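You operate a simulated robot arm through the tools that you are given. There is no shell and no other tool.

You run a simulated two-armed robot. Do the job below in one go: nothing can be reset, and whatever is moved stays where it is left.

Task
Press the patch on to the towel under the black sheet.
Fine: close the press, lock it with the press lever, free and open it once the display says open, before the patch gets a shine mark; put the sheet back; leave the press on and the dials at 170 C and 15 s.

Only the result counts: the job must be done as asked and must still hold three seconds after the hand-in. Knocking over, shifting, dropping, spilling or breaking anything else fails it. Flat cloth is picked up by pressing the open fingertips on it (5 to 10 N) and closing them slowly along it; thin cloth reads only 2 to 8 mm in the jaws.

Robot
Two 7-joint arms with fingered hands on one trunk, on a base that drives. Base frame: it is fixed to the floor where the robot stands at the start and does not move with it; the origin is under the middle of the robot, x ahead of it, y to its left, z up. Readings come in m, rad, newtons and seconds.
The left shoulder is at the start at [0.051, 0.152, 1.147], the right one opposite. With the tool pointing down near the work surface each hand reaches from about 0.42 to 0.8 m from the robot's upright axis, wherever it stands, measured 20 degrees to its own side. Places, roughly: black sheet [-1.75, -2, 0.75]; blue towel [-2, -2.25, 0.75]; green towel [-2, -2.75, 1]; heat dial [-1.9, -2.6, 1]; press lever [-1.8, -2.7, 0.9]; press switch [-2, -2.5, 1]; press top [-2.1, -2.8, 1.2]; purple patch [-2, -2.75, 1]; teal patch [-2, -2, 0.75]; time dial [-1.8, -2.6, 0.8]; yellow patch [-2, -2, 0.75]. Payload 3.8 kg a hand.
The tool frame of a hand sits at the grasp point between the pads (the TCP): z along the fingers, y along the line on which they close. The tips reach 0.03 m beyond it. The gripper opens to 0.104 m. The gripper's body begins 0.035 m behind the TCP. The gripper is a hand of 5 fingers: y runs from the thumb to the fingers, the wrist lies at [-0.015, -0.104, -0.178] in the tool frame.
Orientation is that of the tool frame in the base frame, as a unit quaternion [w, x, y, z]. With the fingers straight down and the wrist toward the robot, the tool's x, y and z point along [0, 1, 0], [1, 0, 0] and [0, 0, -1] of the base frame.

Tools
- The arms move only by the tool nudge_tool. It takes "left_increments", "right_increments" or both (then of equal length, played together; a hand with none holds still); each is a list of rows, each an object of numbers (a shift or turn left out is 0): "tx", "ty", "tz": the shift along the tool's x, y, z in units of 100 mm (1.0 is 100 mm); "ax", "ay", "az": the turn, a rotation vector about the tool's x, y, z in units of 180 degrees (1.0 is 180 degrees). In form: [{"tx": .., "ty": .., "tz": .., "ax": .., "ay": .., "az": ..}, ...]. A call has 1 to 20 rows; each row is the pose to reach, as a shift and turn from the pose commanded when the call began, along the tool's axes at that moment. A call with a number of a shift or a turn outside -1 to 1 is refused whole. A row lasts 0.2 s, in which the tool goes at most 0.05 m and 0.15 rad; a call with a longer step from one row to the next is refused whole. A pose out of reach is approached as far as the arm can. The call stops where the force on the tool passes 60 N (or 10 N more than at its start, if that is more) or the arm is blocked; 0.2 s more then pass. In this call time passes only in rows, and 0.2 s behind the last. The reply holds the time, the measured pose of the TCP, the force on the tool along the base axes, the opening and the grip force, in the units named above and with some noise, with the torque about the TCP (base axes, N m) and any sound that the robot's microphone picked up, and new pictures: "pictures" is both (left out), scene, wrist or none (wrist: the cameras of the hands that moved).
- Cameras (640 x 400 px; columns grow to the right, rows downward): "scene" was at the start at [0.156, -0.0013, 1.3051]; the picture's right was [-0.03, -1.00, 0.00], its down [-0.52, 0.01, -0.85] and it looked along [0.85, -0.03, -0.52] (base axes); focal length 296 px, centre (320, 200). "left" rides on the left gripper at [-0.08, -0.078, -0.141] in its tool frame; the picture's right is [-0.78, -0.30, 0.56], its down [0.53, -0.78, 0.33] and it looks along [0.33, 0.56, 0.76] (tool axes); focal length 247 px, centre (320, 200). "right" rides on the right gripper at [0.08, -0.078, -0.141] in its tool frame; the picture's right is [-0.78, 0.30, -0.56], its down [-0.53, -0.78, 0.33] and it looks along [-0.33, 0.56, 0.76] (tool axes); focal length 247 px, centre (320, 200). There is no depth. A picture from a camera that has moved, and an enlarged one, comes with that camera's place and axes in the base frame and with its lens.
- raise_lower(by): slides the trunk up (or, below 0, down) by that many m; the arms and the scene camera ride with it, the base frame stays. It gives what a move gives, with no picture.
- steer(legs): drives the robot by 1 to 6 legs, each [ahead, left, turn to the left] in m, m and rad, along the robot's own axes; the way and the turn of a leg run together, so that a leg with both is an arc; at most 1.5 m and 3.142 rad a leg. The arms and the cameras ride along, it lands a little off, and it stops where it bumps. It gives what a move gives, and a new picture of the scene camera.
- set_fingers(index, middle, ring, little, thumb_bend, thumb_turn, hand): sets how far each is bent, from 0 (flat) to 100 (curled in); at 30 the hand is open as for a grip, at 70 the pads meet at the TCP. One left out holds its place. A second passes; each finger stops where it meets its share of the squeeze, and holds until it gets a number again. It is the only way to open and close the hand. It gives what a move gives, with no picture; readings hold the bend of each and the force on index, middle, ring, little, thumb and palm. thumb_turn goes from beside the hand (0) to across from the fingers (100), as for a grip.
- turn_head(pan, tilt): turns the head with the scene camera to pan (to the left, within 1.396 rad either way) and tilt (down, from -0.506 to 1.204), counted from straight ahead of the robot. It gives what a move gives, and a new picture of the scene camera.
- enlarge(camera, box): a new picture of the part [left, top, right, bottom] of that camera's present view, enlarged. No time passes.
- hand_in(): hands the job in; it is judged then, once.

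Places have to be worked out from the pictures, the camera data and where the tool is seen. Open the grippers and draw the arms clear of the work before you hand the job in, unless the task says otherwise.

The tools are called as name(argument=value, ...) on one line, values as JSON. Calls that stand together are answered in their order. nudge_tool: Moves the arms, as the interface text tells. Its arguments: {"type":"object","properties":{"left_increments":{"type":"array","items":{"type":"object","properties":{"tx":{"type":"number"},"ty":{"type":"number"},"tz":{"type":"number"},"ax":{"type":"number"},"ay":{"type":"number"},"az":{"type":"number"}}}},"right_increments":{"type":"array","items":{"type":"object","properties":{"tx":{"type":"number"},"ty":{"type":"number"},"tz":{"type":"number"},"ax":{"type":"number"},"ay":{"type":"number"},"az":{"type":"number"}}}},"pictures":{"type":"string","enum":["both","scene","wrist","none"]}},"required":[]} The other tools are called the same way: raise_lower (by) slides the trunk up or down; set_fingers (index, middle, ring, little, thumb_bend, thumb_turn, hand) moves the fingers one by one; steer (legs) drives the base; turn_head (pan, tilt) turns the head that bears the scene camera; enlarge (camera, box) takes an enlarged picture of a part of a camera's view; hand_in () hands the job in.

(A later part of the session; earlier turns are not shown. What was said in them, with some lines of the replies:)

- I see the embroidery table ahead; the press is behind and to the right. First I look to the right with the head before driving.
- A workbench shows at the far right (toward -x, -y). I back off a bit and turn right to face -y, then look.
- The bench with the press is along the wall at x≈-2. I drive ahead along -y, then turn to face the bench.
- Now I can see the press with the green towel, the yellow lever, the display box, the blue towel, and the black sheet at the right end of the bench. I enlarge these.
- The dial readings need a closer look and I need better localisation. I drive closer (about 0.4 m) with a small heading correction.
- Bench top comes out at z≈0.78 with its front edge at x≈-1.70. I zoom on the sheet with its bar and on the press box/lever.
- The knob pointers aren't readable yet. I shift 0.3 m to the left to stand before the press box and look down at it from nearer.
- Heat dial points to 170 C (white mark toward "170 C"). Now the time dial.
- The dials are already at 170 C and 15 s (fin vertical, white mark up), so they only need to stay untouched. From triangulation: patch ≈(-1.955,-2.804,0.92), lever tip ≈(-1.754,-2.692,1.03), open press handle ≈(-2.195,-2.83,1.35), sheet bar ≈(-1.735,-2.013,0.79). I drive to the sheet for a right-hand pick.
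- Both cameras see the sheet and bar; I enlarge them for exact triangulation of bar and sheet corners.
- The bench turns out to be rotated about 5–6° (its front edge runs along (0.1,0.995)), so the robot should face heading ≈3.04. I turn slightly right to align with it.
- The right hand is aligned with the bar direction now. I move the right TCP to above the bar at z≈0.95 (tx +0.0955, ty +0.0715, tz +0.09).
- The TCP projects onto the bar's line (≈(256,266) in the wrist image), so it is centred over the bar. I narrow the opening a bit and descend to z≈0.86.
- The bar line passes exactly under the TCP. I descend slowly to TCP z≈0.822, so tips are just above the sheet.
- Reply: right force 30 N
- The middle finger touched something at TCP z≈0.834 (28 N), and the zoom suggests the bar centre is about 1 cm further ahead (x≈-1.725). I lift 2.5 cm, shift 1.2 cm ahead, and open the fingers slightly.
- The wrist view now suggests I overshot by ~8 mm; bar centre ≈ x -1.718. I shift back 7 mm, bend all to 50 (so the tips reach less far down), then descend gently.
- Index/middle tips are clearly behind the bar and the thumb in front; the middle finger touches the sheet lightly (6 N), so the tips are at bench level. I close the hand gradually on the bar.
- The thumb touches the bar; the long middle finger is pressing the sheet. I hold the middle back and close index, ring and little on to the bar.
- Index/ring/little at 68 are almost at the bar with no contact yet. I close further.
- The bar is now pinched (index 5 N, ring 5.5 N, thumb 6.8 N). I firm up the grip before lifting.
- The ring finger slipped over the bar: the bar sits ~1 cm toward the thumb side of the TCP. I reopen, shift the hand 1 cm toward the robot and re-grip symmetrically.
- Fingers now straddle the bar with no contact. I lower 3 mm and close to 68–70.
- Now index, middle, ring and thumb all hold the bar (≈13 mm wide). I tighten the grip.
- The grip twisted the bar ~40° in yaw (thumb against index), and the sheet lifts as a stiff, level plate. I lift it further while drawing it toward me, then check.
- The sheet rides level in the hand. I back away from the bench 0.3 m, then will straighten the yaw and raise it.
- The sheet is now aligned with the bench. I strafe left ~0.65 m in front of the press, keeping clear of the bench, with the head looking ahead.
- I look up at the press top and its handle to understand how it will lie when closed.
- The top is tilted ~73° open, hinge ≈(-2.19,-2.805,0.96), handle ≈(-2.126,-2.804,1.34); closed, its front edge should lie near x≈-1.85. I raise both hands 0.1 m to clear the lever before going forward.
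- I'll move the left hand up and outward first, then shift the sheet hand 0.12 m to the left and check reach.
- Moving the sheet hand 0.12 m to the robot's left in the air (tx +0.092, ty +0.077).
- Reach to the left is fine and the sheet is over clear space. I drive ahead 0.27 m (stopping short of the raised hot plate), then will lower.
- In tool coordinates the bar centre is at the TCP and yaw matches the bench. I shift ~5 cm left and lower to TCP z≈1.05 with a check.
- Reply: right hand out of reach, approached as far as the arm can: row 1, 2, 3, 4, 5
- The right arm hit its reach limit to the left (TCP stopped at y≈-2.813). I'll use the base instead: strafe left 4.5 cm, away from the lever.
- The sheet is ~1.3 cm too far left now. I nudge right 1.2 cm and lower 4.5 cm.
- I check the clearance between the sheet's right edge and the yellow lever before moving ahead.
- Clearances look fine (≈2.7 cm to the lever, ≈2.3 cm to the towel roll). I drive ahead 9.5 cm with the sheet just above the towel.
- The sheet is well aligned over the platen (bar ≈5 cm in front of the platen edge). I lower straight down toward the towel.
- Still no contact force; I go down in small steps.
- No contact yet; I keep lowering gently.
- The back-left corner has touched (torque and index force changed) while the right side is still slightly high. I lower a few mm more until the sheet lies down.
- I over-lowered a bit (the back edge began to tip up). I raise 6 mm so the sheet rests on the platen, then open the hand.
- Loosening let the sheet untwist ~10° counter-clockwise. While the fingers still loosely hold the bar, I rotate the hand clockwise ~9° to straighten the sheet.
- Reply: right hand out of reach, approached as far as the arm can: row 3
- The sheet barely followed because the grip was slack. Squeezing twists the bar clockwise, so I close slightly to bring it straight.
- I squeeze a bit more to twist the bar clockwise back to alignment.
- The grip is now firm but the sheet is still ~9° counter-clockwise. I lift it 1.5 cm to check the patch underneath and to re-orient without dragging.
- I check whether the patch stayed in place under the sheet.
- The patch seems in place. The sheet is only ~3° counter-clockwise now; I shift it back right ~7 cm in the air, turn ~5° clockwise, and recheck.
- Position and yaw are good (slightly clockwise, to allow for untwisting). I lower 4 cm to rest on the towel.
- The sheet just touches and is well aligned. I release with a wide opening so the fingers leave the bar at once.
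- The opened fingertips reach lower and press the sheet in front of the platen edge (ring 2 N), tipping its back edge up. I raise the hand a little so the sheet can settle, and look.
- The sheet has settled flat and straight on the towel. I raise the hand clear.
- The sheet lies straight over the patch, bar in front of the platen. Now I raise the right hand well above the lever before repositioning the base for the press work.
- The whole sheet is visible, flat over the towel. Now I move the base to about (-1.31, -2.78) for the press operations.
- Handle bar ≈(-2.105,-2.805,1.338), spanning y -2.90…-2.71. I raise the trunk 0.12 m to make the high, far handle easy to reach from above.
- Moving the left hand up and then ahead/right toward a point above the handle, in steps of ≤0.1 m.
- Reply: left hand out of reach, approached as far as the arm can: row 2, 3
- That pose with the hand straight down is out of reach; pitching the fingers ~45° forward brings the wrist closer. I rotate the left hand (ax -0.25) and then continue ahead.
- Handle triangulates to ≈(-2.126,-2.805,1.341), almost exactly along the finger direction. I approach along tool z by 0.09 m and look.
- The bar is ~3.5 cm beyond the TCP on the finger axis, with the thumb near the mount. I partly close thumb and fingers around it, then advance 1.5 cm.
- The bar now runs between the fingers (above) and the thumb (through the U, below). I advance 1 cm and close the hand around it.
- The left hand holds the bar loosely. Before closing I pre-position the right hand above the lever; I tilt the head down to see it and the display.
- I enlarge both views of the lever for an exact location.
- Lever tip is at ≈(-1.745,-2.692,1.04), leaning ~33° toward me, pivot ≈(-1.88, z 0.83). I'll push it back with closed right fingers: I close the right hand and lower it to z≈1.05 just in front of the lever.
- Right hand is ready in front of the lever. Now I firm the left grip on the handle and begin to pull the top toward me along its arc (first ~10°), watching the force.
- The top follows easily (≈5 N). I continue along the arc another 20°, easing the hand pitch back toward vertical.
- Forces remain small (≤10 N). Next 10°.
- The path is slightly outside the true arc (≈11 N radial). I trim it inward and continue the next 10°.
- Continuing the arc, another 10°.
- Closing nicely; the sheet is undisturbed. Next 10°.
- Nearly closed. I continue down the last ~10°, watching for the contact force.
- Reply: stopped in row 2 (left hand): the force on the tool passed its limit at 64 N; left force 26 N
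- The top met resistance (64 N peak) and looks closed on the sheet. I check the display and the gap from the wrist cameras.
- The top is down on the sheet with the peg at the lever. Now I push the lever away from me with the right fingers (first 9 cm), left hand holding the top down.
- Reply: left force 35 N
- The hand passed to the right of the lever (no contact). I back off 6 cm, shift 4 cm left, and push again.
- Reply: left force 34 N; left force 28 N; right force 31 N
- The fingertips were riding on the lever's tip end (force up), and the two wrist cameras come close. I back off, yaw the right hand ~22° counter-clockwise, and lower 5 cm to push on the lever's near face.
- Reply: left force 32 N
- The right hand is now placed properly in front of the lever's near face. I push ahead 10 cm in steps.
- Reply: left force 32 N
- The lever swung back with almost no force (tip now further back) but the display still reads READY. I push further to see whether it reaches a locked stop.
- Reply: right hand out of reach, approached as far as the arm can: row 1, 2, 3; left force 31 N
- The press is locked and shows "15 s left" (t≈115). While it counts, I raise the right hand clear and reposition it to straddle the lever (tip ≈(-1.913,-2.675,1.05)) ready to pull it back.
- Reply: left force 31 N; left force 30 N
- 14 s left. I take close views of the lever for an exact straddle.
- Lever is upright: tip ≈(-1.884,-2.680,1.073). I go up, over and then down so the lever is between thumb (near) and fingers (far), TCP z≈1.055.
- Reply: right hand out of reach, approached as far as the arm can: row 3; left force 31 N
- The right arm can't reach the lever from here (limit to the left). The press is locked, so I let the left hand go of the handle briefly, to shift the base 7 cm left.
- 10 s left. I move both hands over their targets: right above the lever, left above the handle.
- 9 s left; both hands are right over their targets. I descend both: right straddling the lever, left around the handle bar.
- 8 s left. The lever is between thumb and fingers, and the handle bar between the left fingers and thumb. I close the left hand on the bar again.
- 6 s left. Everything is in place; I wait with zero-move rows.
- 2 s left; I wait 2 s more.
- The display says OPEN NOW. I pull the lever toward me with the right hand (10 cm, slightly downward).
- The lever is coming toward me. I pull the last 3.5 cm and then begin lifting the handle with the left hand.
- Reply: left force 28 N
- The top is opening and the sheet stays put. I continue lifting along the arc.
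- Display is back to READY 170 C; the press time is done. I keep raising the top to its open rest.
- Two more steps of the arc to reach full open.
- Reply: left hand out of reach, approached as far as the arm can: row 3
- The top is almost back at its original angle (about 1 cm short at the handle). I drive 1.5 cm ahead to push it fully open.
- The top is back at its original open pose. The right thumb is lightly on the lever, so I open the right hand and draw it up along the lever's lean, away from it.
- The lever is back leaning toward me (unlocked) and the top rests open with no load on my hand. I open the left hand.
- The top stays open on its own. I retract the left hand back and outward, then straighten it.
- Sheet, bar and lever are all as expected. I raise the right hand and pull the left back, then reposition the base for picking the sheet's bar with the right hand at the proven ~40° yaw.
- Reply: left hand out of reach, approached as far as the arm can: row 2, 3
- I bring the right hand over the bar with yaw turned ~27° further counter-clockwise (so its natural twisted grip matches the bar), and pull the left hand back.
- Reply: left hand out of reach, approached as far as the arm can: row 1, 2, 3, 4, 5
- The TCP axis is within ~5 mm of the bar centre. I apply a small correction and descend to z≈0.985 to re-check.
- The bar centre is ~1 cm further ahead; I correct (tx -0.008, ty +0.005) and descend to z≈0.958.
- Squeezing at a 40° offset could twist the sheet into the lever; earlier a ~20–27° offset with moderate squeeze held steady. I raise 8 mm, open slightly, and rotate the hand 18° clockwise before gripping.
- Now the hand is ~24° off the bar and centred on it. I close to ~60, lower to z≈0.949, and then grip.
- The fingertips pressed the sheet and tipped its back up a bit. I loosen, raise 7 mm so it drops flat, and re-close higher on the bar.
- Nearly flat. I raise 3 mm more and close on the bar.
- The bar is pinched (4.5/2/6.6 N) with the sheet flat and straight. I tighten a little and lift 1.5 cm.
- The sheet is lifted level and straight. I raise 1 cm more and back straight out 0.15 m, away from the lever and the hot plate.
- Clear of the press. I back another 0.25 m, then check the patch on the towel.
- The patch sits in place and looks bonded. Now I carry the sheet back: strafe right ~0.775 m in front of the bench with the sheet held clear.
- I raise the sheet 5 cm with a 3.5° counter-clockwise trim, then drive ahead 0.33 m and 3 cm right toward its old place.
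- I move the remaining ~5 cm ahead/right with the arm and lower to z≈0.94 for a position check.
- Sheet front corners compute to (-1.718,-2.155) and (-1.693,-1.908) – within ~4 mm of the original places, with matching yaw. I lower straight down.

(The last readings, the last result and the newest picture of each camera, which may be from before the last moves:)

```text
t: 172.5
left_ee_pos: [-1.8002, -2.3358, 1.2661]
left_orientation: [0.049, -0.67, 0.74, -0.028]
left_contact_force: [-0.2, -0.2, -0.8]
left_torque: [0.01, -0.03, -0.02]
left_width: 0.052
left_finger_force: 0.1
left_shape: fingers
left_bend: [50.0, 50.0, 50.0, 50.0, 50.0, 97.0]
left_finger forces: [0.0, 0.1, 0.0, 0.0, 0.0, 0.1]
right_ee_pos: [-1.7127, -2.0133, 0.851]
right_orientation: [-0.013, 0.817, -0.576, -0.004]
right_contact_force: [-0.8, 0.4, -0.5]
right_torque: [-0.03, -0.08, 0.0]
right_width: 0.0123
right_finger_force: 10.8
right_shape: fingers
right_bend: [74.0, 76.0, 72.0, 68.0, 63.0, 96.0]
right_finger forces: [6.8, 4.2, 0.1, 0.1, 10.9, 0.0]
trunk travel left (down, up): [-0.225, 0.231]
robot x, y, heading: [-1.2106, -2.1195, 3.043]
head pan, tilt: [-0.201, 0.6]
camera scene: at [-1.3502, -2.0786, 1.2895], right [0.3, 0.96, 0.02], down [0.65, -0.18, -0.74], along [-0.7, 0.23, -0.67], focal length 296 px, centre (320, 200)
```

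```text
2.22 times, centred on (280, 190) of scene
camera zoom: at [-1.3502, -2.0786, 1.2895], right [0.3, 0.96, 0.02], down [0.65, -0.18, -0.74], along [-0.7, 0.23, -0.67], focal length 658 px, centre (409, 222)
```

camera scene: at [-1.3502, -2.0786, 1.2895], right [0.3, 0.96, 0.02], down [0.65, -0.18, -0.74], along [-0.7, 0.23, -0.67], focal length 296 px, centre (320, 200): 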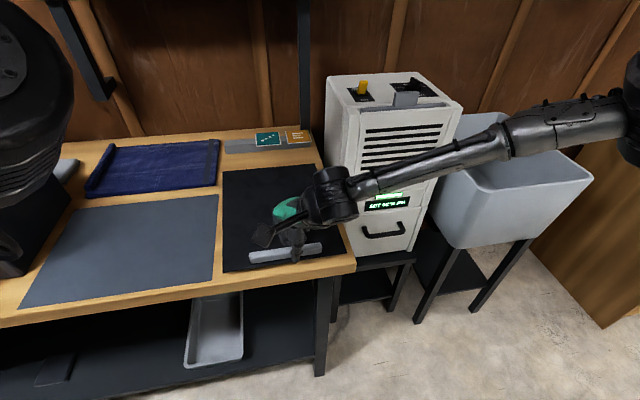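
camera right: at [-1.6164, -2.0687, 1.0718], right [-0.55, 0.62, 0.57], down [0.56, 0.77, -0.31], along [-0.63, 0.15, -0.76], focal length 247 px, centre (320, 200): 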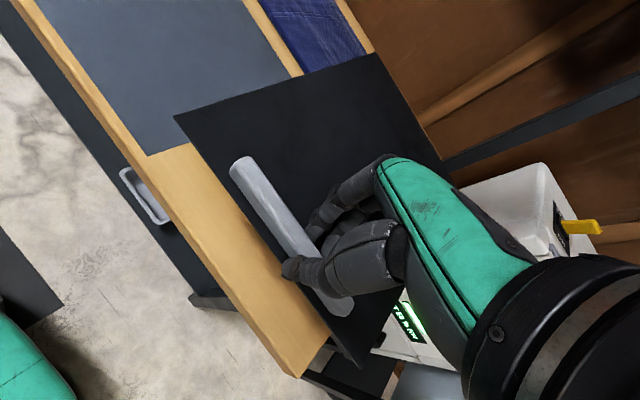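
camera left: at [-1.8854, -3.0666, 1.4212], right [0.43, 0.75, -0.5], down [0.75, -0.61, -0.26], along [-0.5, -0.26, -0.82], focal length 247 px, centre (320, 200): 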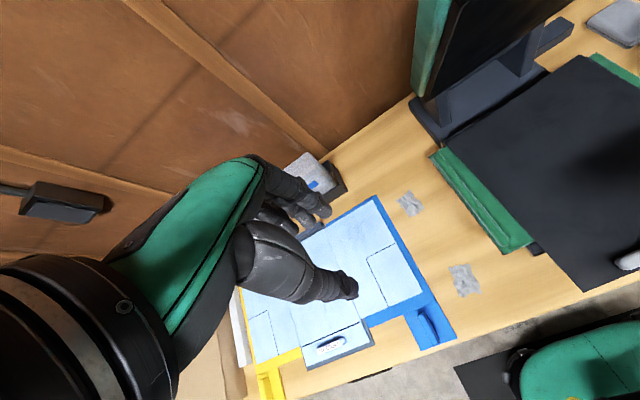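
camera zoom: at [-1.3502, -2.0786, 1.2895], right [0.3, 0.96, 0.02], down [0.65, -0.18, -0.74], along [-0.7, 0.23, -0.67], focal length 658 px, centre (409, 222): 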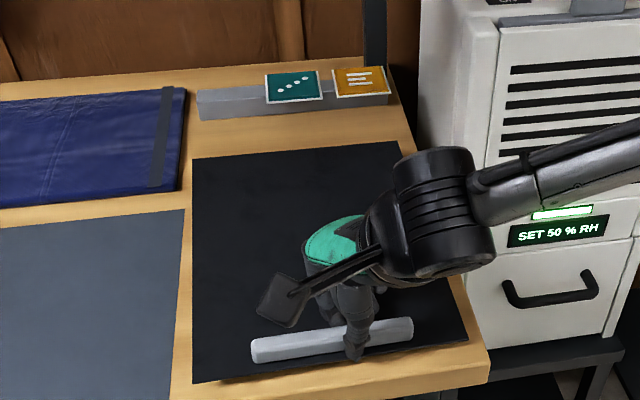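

Almost touching; the placement relative to the grey sheet and bench edge looks like the original. I lower in small steps.

nudge_tool(right_increments=[{"tz": 0.03}], pictures="none")

nudge_tool(right_increments=[{"tz": 0.03}], pictures="none")

enlarge(camera="scene", box=[170, 100, 390, 280])

```text
t: 172.9
left_ee_pos: [-1.8003, -2.3363, 1.2651]
left_orientation: [0.049, -0.67, 0.74, -0.028]
left_contact_force: [0.2, -0.1, 0.0]
left_torque: [-0.01, -0.03, 0.0]
left_width: 0.0518
left_finger_force: 0.2
left_shape: fingers
left_bend: [50.0, 50.0, 50.0, 50.0, 50.0, 97.0]
left_finger forces: [0.0, 0.0, 0.1, 0.0, 0.0, 0.0]
right_ee_pos: [-1.7116, -2.0128, 0.848]
right_orientation: [-0.013, 0.817, -0.576, -0.003]
right_contact_force: [-0.2, 0.0, -0.7]
right_torque: [-0.02, -0.09, 0.05]
right_width: 0.0123
right_finger_force: 10.6
right_shape: fingers
right_bend: [74.0, 76.0, 72.0, 68.0, 63.0, 96.0]
right_finger forces: [6.8, 4.2, 0.1, 0.1, 11.0, 0.1]
trunk travel left (down, up): [-0.225, 0.231]
robot x, y, heading: [-1.2091, -2.1223, 3.041]
head pan, tilt: [-0.201, 0.6]
```

```text
t: 173.3
left_ee_pos: [-1.8005, -2.3354, 1.2644]
left_orientation: [0.049, -0.67, 0.74, -0.028]
left_contact_force: [-0.7, 0.5, -0.4]
left_torque: [-0.02, -0.01, 0.0]
left_width: 0.0517
left_finger_force: 0.1
left_shape: fingers
left_bend: [50.0, 50.0, 50.0, 50.0, 50.0, 97.0]
left_finger forces: [0.1, 0.1, 0.0, 0.0, 0.0, 0.1]
right_ee_pos: [-1.7128, -2.0119, 0.8456]
right_orientation: [-0.013, 0.817, -0.576, -0.003]
right_contact_force: [0.2, -0.2, 0.1]
right_torque: [0.03, -0.06, 0.01]
right_width: 0.0123
right_finger_force: 11.3
right_shape: fingers
right_bend: [74.0, 76.0, 72.0, 68.0, 63.0, 96.0]
right_finger forces: [6.8, 4.2, 0.0, 0.0, 11.1, 0.1]
right hand out of reach, approached as far as the arm can: row 1
trunk travel left (down, up): [-0.225, 0.231]
robot x, y, heading: [-1.2098, -2.1172, 3.041]
head pan, tilt: [-0.201, 0.6]
```

```text
2.22 times, centred on (280, 190) of scene
camera zoom: at [-1.3501, -2.0787, 1.2895], right [0.3, 0.96, 0.02], down [0.65, -0.18, -0.74], along [-0.7, 0.23, -0.67], focal length 658 px, centre (409, 222)
```

zoom: 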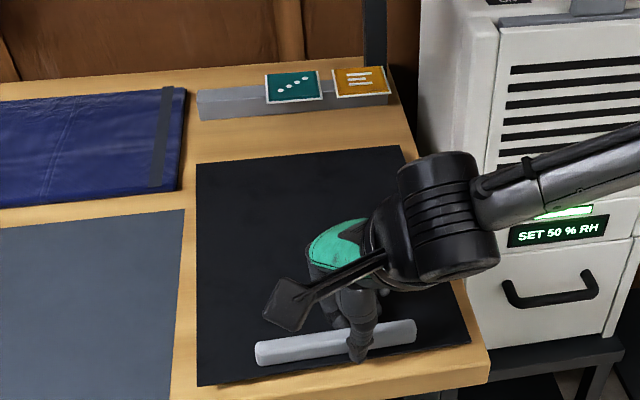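

The arm is at its lower reach limit, so I lower the trunk by 5 mm instead and check contact.

raise_lower(by=-0.005)

enlarge(camera="scene", box=[170, 100, 390, 280])

```text
t: 173.8
left_ee_pos: [-1.8016, -2.3374, 1.2586]
left_orientation: [0.05, -0.67, 0.74, -0.029]
left_contact_force: [0.6, -0.5, 0.5]
left_torque: [0.0, -0.01, 0.02]
left_width: 0.0519
left_finger_force: 0.0
left_shape: fingers
left_bend: [50.0, 50.0, 50.0, 50.0, 50.0, 97.0]
left_finger forces: [0.0, 0.1, 0.0, 0.1, 0.0, 0.0]
right_ee_pos: [-1.7125, -2.011, 0.8405]
right_orientation: [-0.014, 0.817, -0.576, -0.004]
right_contact_force: [-0.5, -0.2, -0.7]
right_torque: [0.02, -0.06, -0.01]
right_width: 0.0122
right_finger_force: 11.4
right_shape: fingers
right_bend: [74.0, 76.0, 72.0, 68.0, 63.0, 96.0]
right_finger forces: [6.7, 4.2, 0.0, 0.0, 11.0, 0.0]
trunk travel left (down, up): [-0.22, 0.236]
robot x, y, heading: [-1.2075, -2.1173, 3.035]
head pan, tilt: [-0.201, 0.6]
```

```text
2.22 times, centred on (280, 190) of scene
camera zoom: at [-1.3531, -2.0783, 1.2834], right [0.3, 0.96, 0.02], down [0.65, -0.18, -0.74], along [-0.7, 0.23, -0.68], focal length 658 px, centre (409, 222)
```

zoom: 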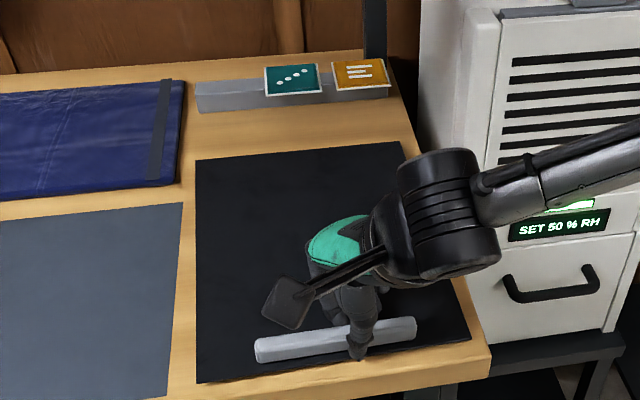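

Still no contact load; another 4 mm down.

raise_lower(by=-0.004)

raise_lower(by=-0.003)

enlarge(camera="scene", box=[200, 150, 380, 290])

```text
t: 174.4
left_ee_pos: [-1.8007, -2.3355, 1.2557]
left_orientation: [0.048, -0.67, 0.74, -0.028]
left_contact_force: [-0.3, -0.1, -0.6]
left_torque: [0.0, 0.06, 0.03]
left_width: 0.0517
left_finger_force: 0.1
left_shape: fingers
left_bend: [50.0, 50.0, 50.0, 50.0, 50.0, 97.0]
left_finger forces: [0.1, 0.0, 0.0, 0.1, 0.0, 0.0]
right_ee_pos: [-1.713, -2.0105, 0.8364]
right_orientation: [-0.013, 0.817, -0.576, -0.003]
right_contact_force: [-0.7, -0.4, -1.4]
right_torque: [0.02, -0.1, -0.02]
right_width: 0.0122
right_finger_force: 11.4
right_shape: fingers
right_bend: [74.0, 76.0, 72.0, 68.0, 63.0, 95.0]
right_finger forces: [6.7, 4.3, 0.0, 0.0, 11.1, 0.1]
trunk travel left (down, up): [-0.216, 0.24]
robot x, y, heading: [-1.2087, -2.1194, 3.043]
head pan, tilt: [-0.201, 0.6]
```

```text
t: 174.9
left_ee_pos: [-1.8004, -2.3367, 1.2535]
left_orientation: [0.049, -0.67, 0.74, -0.029]
left_contact_force: [0.4, 0.1, 0.4]
left_torque: [-0.04, -0.02, -0.02]
left_width: 0.0522
left_finger_force: 0.1
left_shape: fingers
left_bend: [50.0, 50.0, 50.0, 50.0, 50.0, 97.0]
left_finger forces: [0.1, 0.0, 0.0, 0.0, 0.1, 0.0]
right_ee_pos: [-1.7108, -2.0115, 0.8346]
right_orientation: [-0.014, 0.817, -0.577, -0.003]
right_contact_force: [0.8, 0.4, 2.3]
right_torque: [0.01, -0.09, 0.0]
right_width: 0.0126
right_finger_force: 12.3
right_shape: fingers
right_bend: [74.0, 76.0, 72.0, 68.0, 63.0, 95.0]
right_finger forces: [6.8, 5.0, 0.0, 0.0, 12.1, 0.1]
trunk travel left (down, up): [-0.213, 0.243]
robot x, y, heading: [-1.2108, -2.1202, 3.041]
head pan, tilt: [-0.201, 0.6]
```

```text
2.86 times, centred on (290, 220) of scene
camera zoom: at [-1.3557, -2.0782, 1.275], right [0.29, 0.96, 0.02], down [0.66, -0.18, -0.73], along [-0.69, 0.23, -0.68], focal length 846 px, centre (406, 143)
```

zoom: 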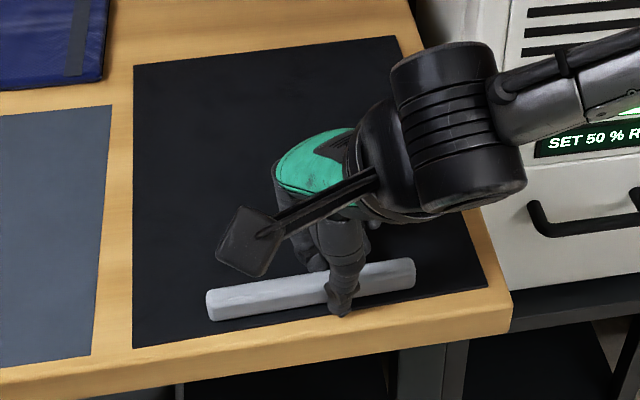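

The sheet is on the bench (Fz +2.3 N), corners within ~8 mm of the original. I release quickly to a moderate opening.

set_fingers(hand="right", index=58, middle=60, ring=58, little=58, thumb_bend=52)

enlarge(camera="scene", box=[200, 150, 380, 290])

```text
t: 175.9
left_ee_pos: [-1.7993, -2.3366, 1.2531]
left_orientation: [0.048, -0.67, 0.74, -0.027]
left_contact_force: [0.5, 0.1, -0.2]
left_torque: [0.03, 0.01, 0.01]
left_width: 0.0518
left_finger_force: 0.2
left_shape: fingers
left_bend: [50.0, 50.0, 50.0, 50.0, 50.0, 97.0]
left_finger forces: [0.0, 0.0, 0.0, 0.0, 0.1, 0.0]
right_ee_pos: [-1.7116, -2.0117, 0.836]
right_orientation: [-0.013, 0.817, -0.577, -0.005]
right_contact_force: [1.1, 0.6, 16.3]
right_torque: [-0.18, 0.19, -0.01]
right_width: 0.0339
right_finger_force: 8.0
right_shape: fingers
right_bend: [62.0, 61.0, 57.0, 57.0, 52.0, 97.0]
right_finger forces: [13.0, 2.6, 0.0, 0.0, 0.0, 0.1]
trunk travel left (down, up): [-0.213, 0.243]
robot x, y, heading: [-1.2068, -2.1217, 3.04]
head pan, tilt: [-0.201, 0.6]
```

```text
2.86 times, centred on (290, 220) of scene
camera zoom: at [-1.3541, -2.0784, 1.2754], right [0.29, 0.96, 0.02], down [0.66, -0.18, -0.73], along [-0.69, 0.23, -0.68], focal length 846 px, centre (406, 143)
```

zoom: 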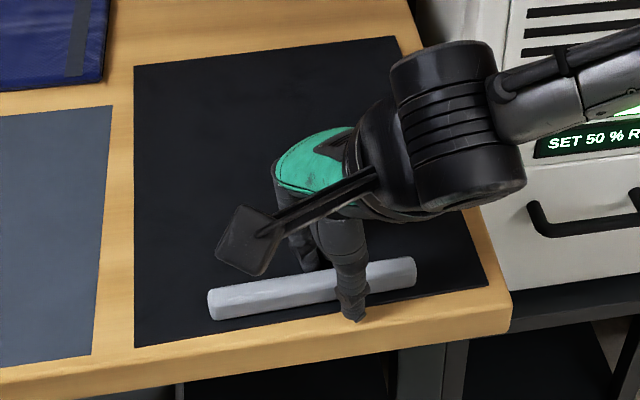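

Released with no shift. I raise the hand straight up.

nudge_tool(right_increments=[{"tz": -0.1}, {"tz": -0.25}, {"tz": -0.5}, {"tz": -0.9}], pictures="both")

enlarge(camera="scene", box=[170, 110, 390, 290])

```text
t: 176.9
left_ee_pos: [-1.7989, -2.3364, 1.2533]
left_orientation: [0.049, -0.67, 0.74, -0.028]
left_contact_force: [0.0, 0.1, -1.2]
left_torque: [0.02, 0.03, -0.03]
left_width: 0.0518
left_finger_force: 0.0
left_shape: fingers
left_bend: [50.0, 50.0, 50.0, 50.0, 50.0, 97.0]
left_finger forces: [0.1, 0.0, 0.0, 0.0, 0.0, 0.0]
right_ee_pos: [-1.7121, -2.0122, 0.925]
right_orientation: [-0.014, 0.816, -0.577, -0.003]
right_contact_force: [0.0, 0.2, 0.1]
right_torque: [-0.01, -0.03, 0.0]
right_width: 0.0397
right_finger_force: 0.0
right_shape: fingers
right_bend: [57.0, 60.0, 57.0, 57.0, 52.0, 97.0]
right_finger forces: [0.0, 0.0, 0.1, 0.1, 0.1, 0.1]
trunk travel left (down, up): [-0.213, 0.243]
robot x, y, heading: [-1.209, -2.1205, 3.037]
head pan, tilt: [-0.201, 0.6]
camera scene: at [-1.3555, -2.0785, 1.2751], right [0.29, 0.96, 0.03], down [0.66, -0.18, -0.73], along [-0.69, 0.23, -0.68], focal length 296 px, centre (320, 200)
camera right: at [-1.6137, -2.0651, 1.0655], right [-0.55, 0.62, 0.57], down [0.56, 0.77, -0.31], along [-0.63, 0.15, -0.76], focal length 247 px, centre (320, 200)
```

scene: 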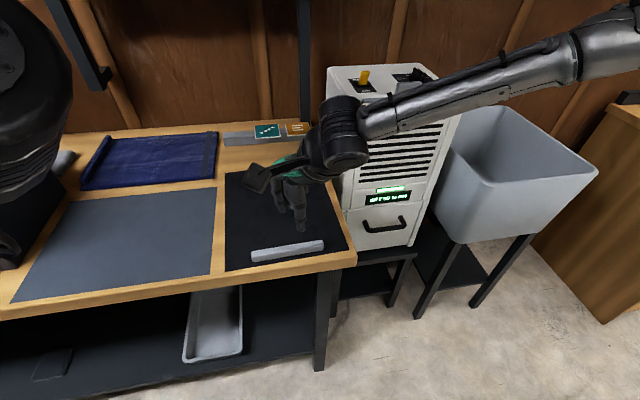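
right: 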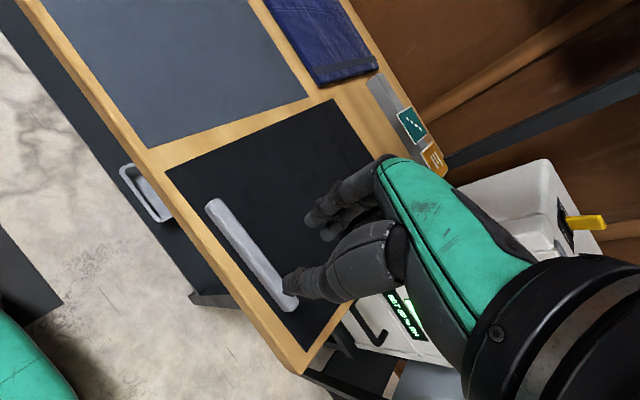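

```text
2.22 times, centred on (280, 200) of scene
camera zoom: at [-1.3555, -2.0785, 1.2751], right [0.29, 0.96, 0.03], down [0.66, -0.18, -0.73], along [-0.69, 0.23, -0.68], focal length 658 px, centre (409, 200)
```

zoom: 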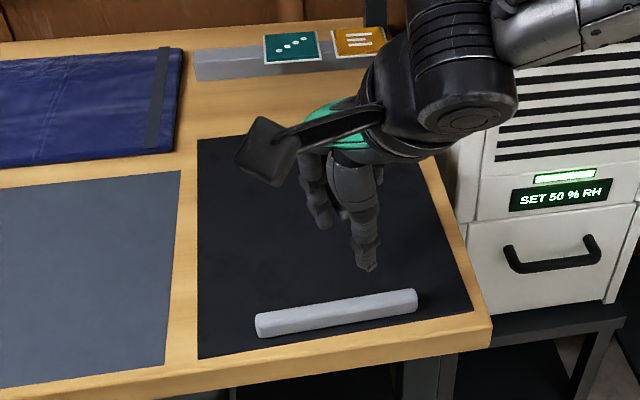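

The sheet lies back in its place, within ~1 cm of the original. I raise the right hand further, open it, and back away from the bench.

nudge_tool(right_increments=[{"tz": -0.4}, {"tz": -0.8}, {"tz": -1.0}], pictures="none")

set_fingers(hand="right", index=30, middle=30, ring=30, little=30, thumb_bend=30)

set_fingers(hand="left", index=30, middle=30, ring=30, little=30, thumb_bend=30)

steer(legs=[[-0.4, 0.0, 0.0]])

turn_head(pan=0.2, tilt=0.5)

```text
t: 177.7
left_ee_pos: [-1.8003, -2.3356, 1.2523]
left_orientation: [0.049, -0.67, 0.74, -0.029]
left_contact_force: [-0.1, -0.3, 0.6]
left_torque: [0.02, -0.05, 0.02]
left_width: 0.0521
left_finger_force: 0.0
left_shape: fingers
left_bend: [50.0, 50.0, 50.0, 50.0, 50.0, 97.0]
left_finger forces: [0.1, 0.0, 0.0, 0.1, 0.0, 0.0]
right_ee_pos: [-1.7146, -2.0151, 1.0247]
right_orientation: [-0.014, 0.817, -0.577, -0.003]
right_contact_force: [-0.1, -0.3, 0.2]
right_torque: [-0.04, -0.03, 0.0]
right_width: 0.0399
right_finger_force: 0.1
right_shape: fingers
right_bend: [57.0, 60.0, 57.0, 57.0, 52.0, 97.0]
right_finger forces: [0.1, 0.1, 0.0, 0.1, 0.0, 0.0]
trunk travel left (down, up): [-0.213, 0.243]
robot x, y, heading: [-1.2115, -2.1213, 3.04]
head pan, tilt: [-0.201, 0.6]
```

```text
t: 178.7
left_ee_pos: [-1.8013, -2.3372, 1.2527]
left_orientation: [0.049, -0.67, 0.74, -0.028]
left_contact_force: [-0.1, -0.2, 0.4]
left_torque: [-0.01, -0.01, 0.01]
left_width: 0.0519
left_finger_force: 0.1
left_shape: fingers
left_bend: [50.0, 50.0, 50.0, 50.0, 50.0, 97.0]
left_finger forces: [0.0, 0.0, 0.1, 0.1, 0.0, 0.0]
right_ee_pos: [-1.7142, -2.0144, 1.0238]
right_orientation: [-0.014, 0.817, -0.577, -0.003]
right_contact_force: [0.2, -0.3, -0.6]
right_torque: [-0.01, 0.0, 0.03]
right_width: 0.1026
right_finger_force: 0.2
right_shape: fingers
right_bend: [30.0, 30.0, 30.0, 30.0, 30.0, 97.0]
right_finger forces: [0.0, 0.0, 0.0, 0.0, 0.1, 0.1]
trunk travel left (down, up): [-0.213, 0.243]
robot x, y, heading: [-1.2087, -2.1169, 3.041]
head pan, tilt: [-0.201, 0.6]
```

```text
t: 179.7
left_ee_pos: [-1.8, -2.3362, 1.253]
left_orientation: [0.049, -0.67, 0.74, -0.028]
left_contact_force: [-0.2, 0.7, -0.4]
left_torque: [-0.01, -0.02, 0.03]
left_width: 0.1025
left_finger_force: 0.1
left_shape: fingers
left_bend: [30.0, 30.0, 30.0, 30.0, 30.0, 97.0]
left_finger forces: [0.1, 0.0, 0.1, 0.0, 0.1, 0.0]
right_ee_pos: [-1.7154, -2.0145, 1.0241]
right_orientation: [-0.014, 0.817, -0.576, -0.003]
right_contact_force: [-0.3, -0.1, 0.8]
right_torque: [0.0, 0.01, -0.02]
right_width: 0.1028
right_finger_force: 0.1
right_shape: fingers
right_bend: [30.0, 30.0, 30.0, 30.0, 30.0, 97.0]
right_finger forces: [0.0, 0.0, 0.1, 0.1, 0.1, 0.0]
trunk travel left (down, up): [-0.213, 0.243]
robot x, y, heading: [-1.2087, -2.1214, 3.036]
head pan, tilt: [-0.201, 0.6]
```

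```text
t: 182.2
left_ee_pos: [-1.3972, -2.377, 1.2527]
left_orientation: [0.05, -0.669, 0.741, -0.029]
left_contact_force: [0.6, -0.1, 0.2]
left_torque: [-0.02, -0.03, 0.03]
left_width: 0.1028
left_finger_force: 0.1
left_shape: fingers
left_bend: [30.0, 30.0, 30.0, 30.0, 30.0, 97.0]
left_finger forces: [0.0, 0.0, 0.0, 0.0, 0.0, 0.1]
right_ee_pos: [-1.3098, -2.0557, 1.0223]
right_orientation: [-0.014, 0.817, -0.577, -0.004]
right_contact_force: [-0.1, 0.2, -0.3]
right_torque: [0.03, -0.01, -0.03]
right_width: 0.1028
right_finger_force: 0.0
right_shape: fingers
right_bend: [30.0, 30.0, 30.0, 30.0, 30.0, 97.0]
right_finger forces: [0.1, 0.1, 0.0, 0.2, 0.0, 0.1]
trunk travel left (down, up): [-0.213, 0.243]
robot x, y, heading: [-0.8048, -2.1636, 3.037]
head pan, tilt: [-0.201, 0.6]
camera scene: at [-0.9521, -2.1193, 1.2748], right [0.3, 0.95, 0.03], down [0.66, -0.19, -0.73], along [-0.69, 0.23, -0.68], focal length 296 px, centre (320, 200)
```

scene: 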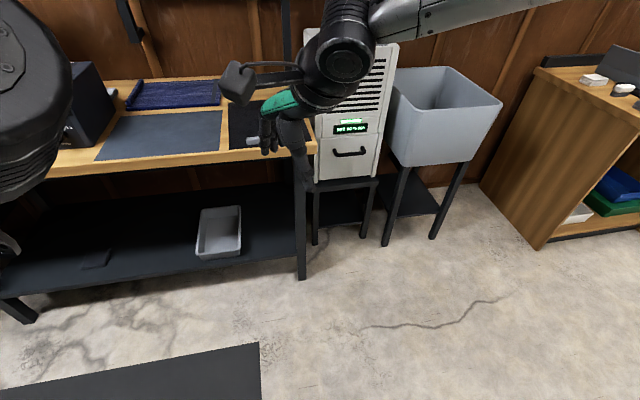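

```text
t: 183.1
left_ee_pos: [-1.399, -2.3812, 1.2491]
left_orientation: [0.052, -0.668, 0.742, -0.028]
left_contact_force: [0.0, 0.0, 0.7]
left_torque: [0.01, -0.02, -0.02]
left_width: 0.1028
left_finger_force: 0.0
left_shape: fingers
left_bend: [30.0, 30.0, 30.0, 30.0, 30.0, 97.0]
left_finger forces: [0.1, 0.0, 0.0, 0.0, 0.0, 0.0]
right_ee_pos: [-1.3121, -2.0606, 1.0226]
right_orientation: [-0.017, 0.817, -0.577, -0.003]
right_contact_force: [0.6, 0.6, -0.5]
right_torque: [0.02, 0.01, 0.01]
right_width: 0.1032
right_finger_force: 0.0
right_shape: fingers
right_bend: [30.0, 30.0, 30.0, 30.0, 30.0, 97.0]
right_finger forces: [0.0, 0.0, 0.0, 0.0, 0.0, 0.0]
trunk travel left (down, up): [-0.213, 0.243]
robot x, y, heading: [-0.8043, -2.1616, 3.039]
head pan, tilt: [0.201, 0.499]
camera scene: at [-0.9593, -2.1546, 1.2837], right [-0.09, 0.99, -0.04], down [0.6, 0.03, -0.8], along [-0.79, -0.1, -0.6], focal length 296 px, centre (320, 200)
```

scene: 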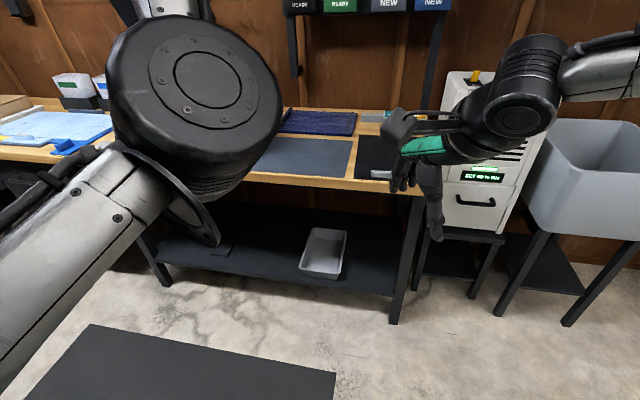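

Arms are clear of the bench. I shift left to inspect the press, lever, dials and patch one last time.

steer(legs=[[0.0, 0.6, 0.0]])

turn_head(pan=-0.1, tilt=0.4)

enlarge(camera="scene", box=[220, 60, 460, 220])

```text
t: 186.5
left_ee_pos: [-1.453, -3.0066, 1.2498]
left_orientation: [0.053, -0.677, 0.734, -0.028]
left_contact_force: [1.3, 0.1, -0.4]
left_torque: [-0.02, -0.01, -0.01]
left_width: 0.1028
left_finger_force: 0.1
left_shape: fingers
left_bend: [30.0, 30.0, 30.0, 30.0, 30.0, 97.0]
left_finger forces: [0.0, 0.0, 0.1, 0.0, 0.0, 0.0]
right_ee_pos: [-1.3724, -2.6838, 1.0235]
right_orientation: [-0.017, 0.822, -0.569, -0.003]
right_contact_force: [0.2, -0.5, -0.1]
right_torque: [0.01, 0.01, -0.02]
right_width: 0.1025
right_finger_force: 0.0
right_shape: fingers
right_bend: [30.0, 30.0, 30.0, 30.0, 30.0, 97.0]
right_finger forces: [0.0, 0.0, 0.0, 0.0, 0.0, 0.0]
trunk travel left (down, up): [-0.213, 0.243]
robot x, y, heading: [-0.8596, -2.7758, 3.059]
head pan, tilt: [0.201, 0.499]
camera scene: at [-1.0208, -2.7766, 1.2845], right [-0.12, 0.99, -0.03], down [0.61, 0.05, -0.79], along [-0.79, -0.11, -0.61], focal length 296 px, centre (320, 200)
```

scene: 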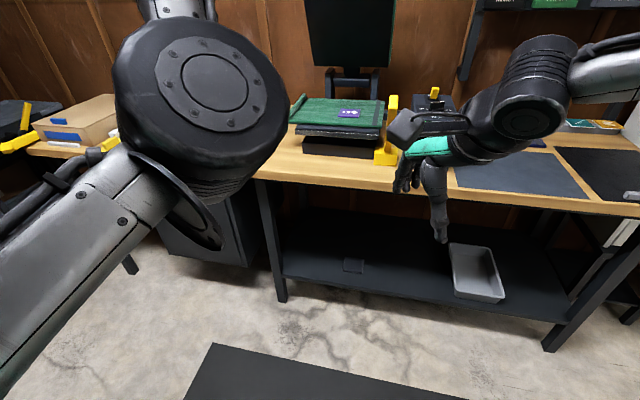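

```text
t: 187.3
left_ee_pos: [-1.4528, -3.0081, 1.2497]
left_orientation: [0.052, -0.676, 0.734, -0.027]
left_contact_force: [-0.3, -1.1, 0.1]
left_torque: [-0.01, 0.0, -0.01]
left_width: 0.103
left_finger_force: 0.1
left_shape: fingers
left_bend: [30.0, 30.0, 30.0, 30.0, 30.0, 97.0]
left_finger forces: [0.0, 0.1, 0.0, 0.0, 0.0, 0.0]
right_ee_pos: [-1.3712, -2.683, 1.0215]
right_orientation: [-0.017, 0.822, -0.569, -0.003]
right_contact_force: [0.7, -0.3, -0.7]
right_torque: [0.02, -0.01, 0.03]
right_width: 0.103
right_finger_force: 0.1
right_shape: fingers
right_bend: [30.0, 30.0, 30.0, 30.0, 30.0, 97.0]
right_finger forces: [0.1, 0.0, 0.0, 0.0, 0.0, 0.1]
trunk travel left (down, up): [-0.213, 0.243]
robot x, y, heading: [-0.862, -2.7771, 3.057]
head pan, tilt: [-0.099, 0.4]
camera scene: at [-1.023, -2.7493, 1.2931], right [0.18, 0.98, 0.02], down [0.52, -0.08, -0.85], along [-0.83, 0.16, -0.53], focal length 296 px, centre (320, 200)
```

scene: 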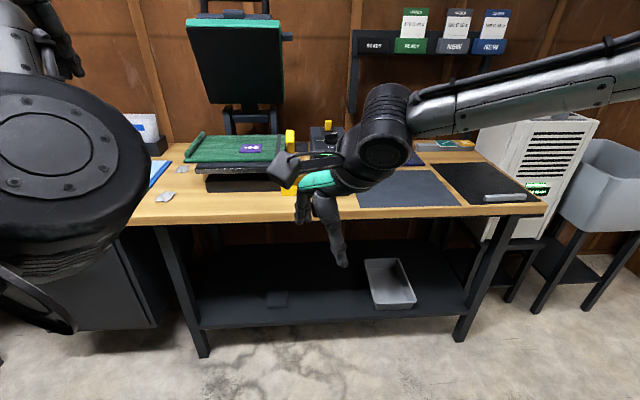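

```text
2.50 times, centred on (340, 140) of scene
camera zoom: at [-1.023, -2.7493, 1.2931], right [0.18, 0.98, 0.02], down [0.52, -0.08, -0.85], along [-0.83, 0.16, -0.53], focal length 740 px, centre (270, 350)
```

zoom: 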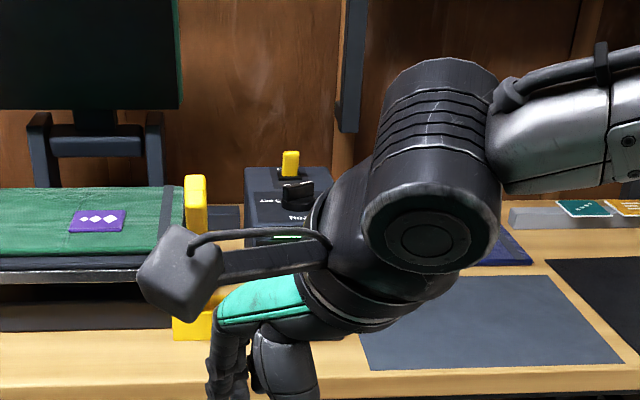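

The right arm hides the control box; I shift 0.22 m right for a clear view of it.

steer(legs=[[0.0, -0.22, -0.02]])

turn_head(pan=0.1, tilt=0.4)

enlarge(camera="scene", box=[250, 80, 410, 200])

```text
t: 189.1
left_ee_pos: [-1.438, -2.7697, 1.2484]
left_orientation: [0.052, -0.668, 0.742, -0.028]
left_contact_force: [0.4, 0.8, -0.1]
left_torque: [0.0, -0.02, 0.03]
left_width: 0.1029
left_finger_force: 0.2
left_shape: fingers
left_bend: [30.0, 30.0, 30.0, 30.0, 30.0, 97.0]
left_finger forces: [0.0, 0.0, 0.0, 0.0, 0.1, 0.0]
right_ee_pos: [-1.3488, -2.4466, 1.0213]
right_orientation: [-0.018, 0.815, -0.579, -0.004]
right_contact_force: [0.3, 0.3, 0.8]
right_torque: [-0.01, 0.02, 0.02]
right_width: 0.1029
right_finger_force: 0.1
right_shape: fingers
right_bend: [30.0, 30.0, 30.0, 30.0, 30.0, 97.0]
right_finger forces: [0.0, 0.0, 0.0, 0.1, 0.0, 0.1]
trunk travel left (down, up): [-0.213, 0.243]
robot x, y, heading: [-0.8423, -2.5533, 3.029]
head pan, tilt: [-0.099, 0.4]
camera scene: at [-1.001, -2.5219, 1.2931], right [0.21, 0.98, 0.02], down [0.52, -0.09, -0.85], along [-0.83, 0.18, -0.53], focal length 296 px, centre (320, 200)
```

scene: 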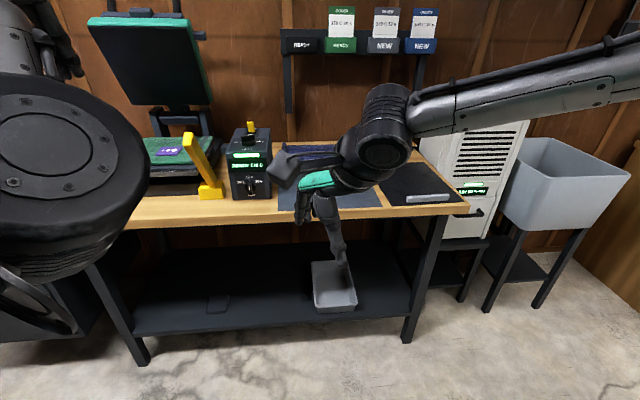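

```text
t: 189.8
left_ee_pos: [-1.4379, -2.7685, 1.2487]
left_orientation: [0.052, -0.667, 0.742, -0.028]
left_contact_force: [-0.4, 0.6, -0.7]
left_torque: [-0.03, -0.02, -0.01]
left_width: 0.1029
left_finger_force: 0.0
left_shape: fingers
left_bend: [30.0, 30.0, 30.0, 30.0, 30.0, 97.0]
left_finger forces: [0.0, 0.0, 0.0, 0.0, 0.0, 0.1]
right_ee_pos: [-1.3484, -2.4474, 1.0208]
right_orientation: [-0.017, 0.815, -0.579, -0.002]
right_contact_force: [-0.3, -0.2, 0.1]
right_torque: [-0.01, 0.01, -0.03]
right_width: 0.1031
right_finger_force: 0.1
right_shape: fingers
right_bend: [30.0, 30.0, 30.0, 30.0, 30.0, 97.0]
right_finger forces: [0.0, 0.1, 0.0, 0.1, 0.0, 0.0]
trunk travel left (down, up): [-0.213, 0.243]
robot x, y, heading: [-0.8403, -2.5501, 3.032]
head pan, tilt: [0.099, 0.4]
camera scene: at [-1.0029, -2.5391, 1.2931], right [0.01, 1.0, -0.02], down [0.53, -0.02, -0.85], along [-0.85, 0.0, -0.53], focal length 296 px, centre (320, 200)
```

scene: 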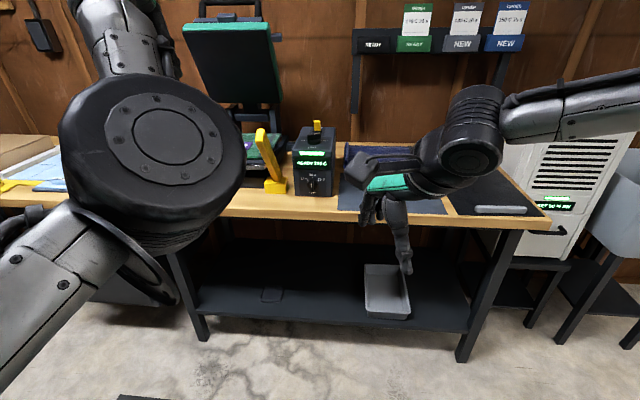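

```text
3.33 times, centred on (330, 140) of scene
camera zoom: at [-1.0029, -2.5391, 1.2931], right [0.01, 1.0, -0.02], down [0.53, -0.02, -0.85], along [-0.85, 0.0, -0.53], focal length 987 px, centre (287, 400)
```

zoom: 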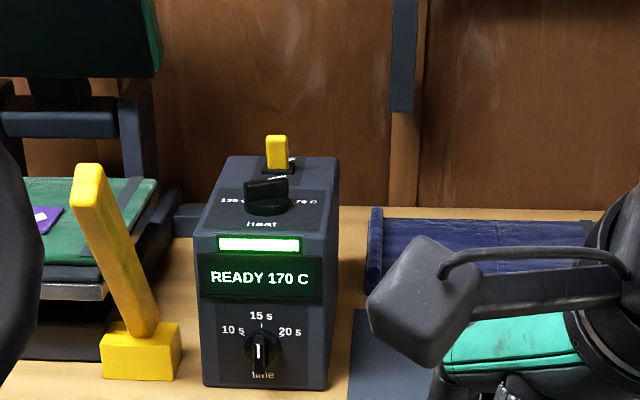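

Press is on, READY 170 C, time at 15 s, lever free, top open. A last look at the sheet area and the patch before handing in.

enlarge(camera="scene", box=[420, 140, 560, 240])

turn_head(pan=-0.35, tilt=0.5)

enlarge(camera="left", box=[0, 0, 640, 400])

```text
4.00 times, centred on (490, 190) of scene
camera zoom: at [-1.0029, -2.5391, 1.2931], right [0.01, 1.0, -0.02], down [0.53, -0.02, -0.85], along [-0.85, 0.0, -0.53], focal length 1184 px, centre (-360, 240)
```

zoom: 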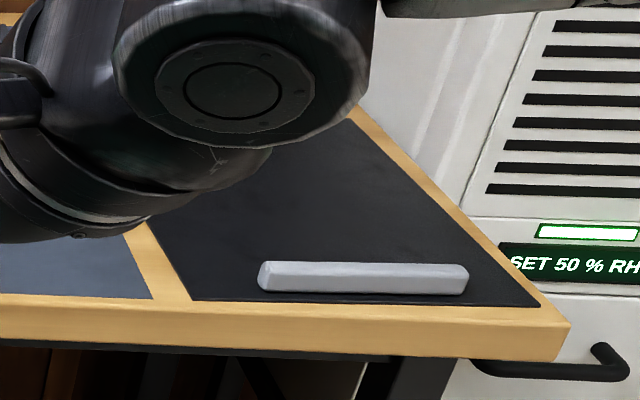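

```text
t: 190.7
left_ee_pos: [-1.4374, -2.769, 1.2495]
left_orientation: [0.052, -0.667, 0.742, -0.028]
left_contact_force: [-0.4, 0.8, 0.4]
left_torque: [0.03, 0.01, 0.01]
left_width: 0.1031
left_finger_force: 0.0
left_shape: fingers
left_bend: [30.0, 30.0, 30.0, 30.0, 30.0, 97.0]
left_finger forces: [0.0, 0.0, 0.1, 0.0, 0.0, 0.1]
right_ee_pos: [-1.348, -2.4467, 1.0214]
right_orientation: [-0.017, 0.815, -0.579, -0.002]
right_contact_force: [0.5, -0.1, -0.5]
right_torque: [0.02, 0.0, 0.01]
right_width: 0.1029
right_finger_force: 0.1
right_shape: fingers
right_bend: [30.0, 30.0, 30.0, 30.0, 30.0, 97.0]
right_finger forces: [0.1, 0.0, 0.0, 0.1, 0.0, 0.0]
trunk travel left (down, up): [-0.213, 0.243]
robot x, y, heading: [-0.8407, -2.5485, 3.038]
head pan, tilt: [-0.351, 0.499]
camera scene: at [-0.9906, -2.5005, 1.2851], right [0.44, 0.9, 0.05], down [0.56, -0.23, -0.8], along [-0.7, 0.38, -0.6], focal length 296 px, centre (320, 200)
```

scene: 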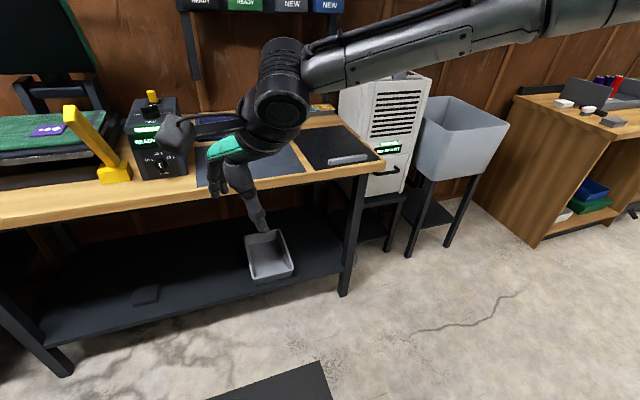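

```text
1.00 times, centred on (320, 200) of left (not enlarged: the box is as wide or as high as the picture)
camera zoom: at [-1.3702, -2.7023, 1.4002], right [0.44, 0.76, -0.49], down [0.75, -0.61, -0.27], along [-0.5, -0.25, -0.83], focal length 247 px, centre (320, 200)
```

zoom: 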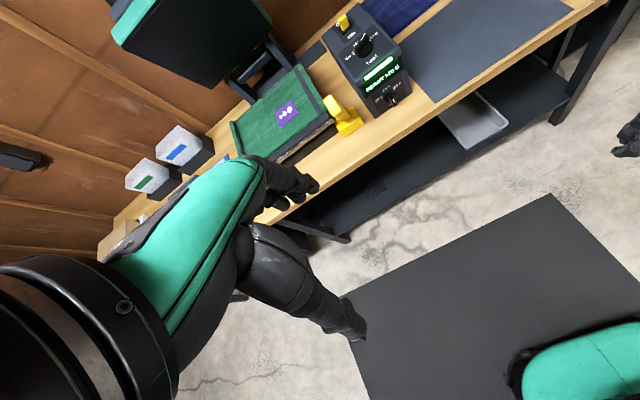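

The patch is bonded on the green towel. The black sheet is flat in its place and the press top is open, with the lever free. The press is on at 170 C and 15 s, and both hands are open and clear, so I hand in.

hand_in()

```text
The job is handed in.
```

I pressed the purple patch onto the green towel under the black sheet and handed the job in. I don't have the verdict yet.

- **Pressing:** I closed the press and locked it with the lever. It counted down from 15 s. I freed the lever as soon as the display said OPEN NOW, and the top was lifting about two seconds later. I saw no shine mark in the pictures afterwards, though I had no close-up of the patch.
- **Sheet:** it is back flat in its old place on the bench, within about 1 cm of where it was and nearly the same angle.
- **Press:** it is still on and shows READY 170 C, with the dials at 170 C and 15 s. I did not touch the dials. The top is open and the lever is back in its starting position.
- **Robot:** both hands are open and clear of the bench, and I saw nothing else moved or knocked over.

While I was laying the sheet down it turned a little on the towel, so I lifted it, straightened it and set it down again before pressing. From what I could measure, the patch stayed where it was.
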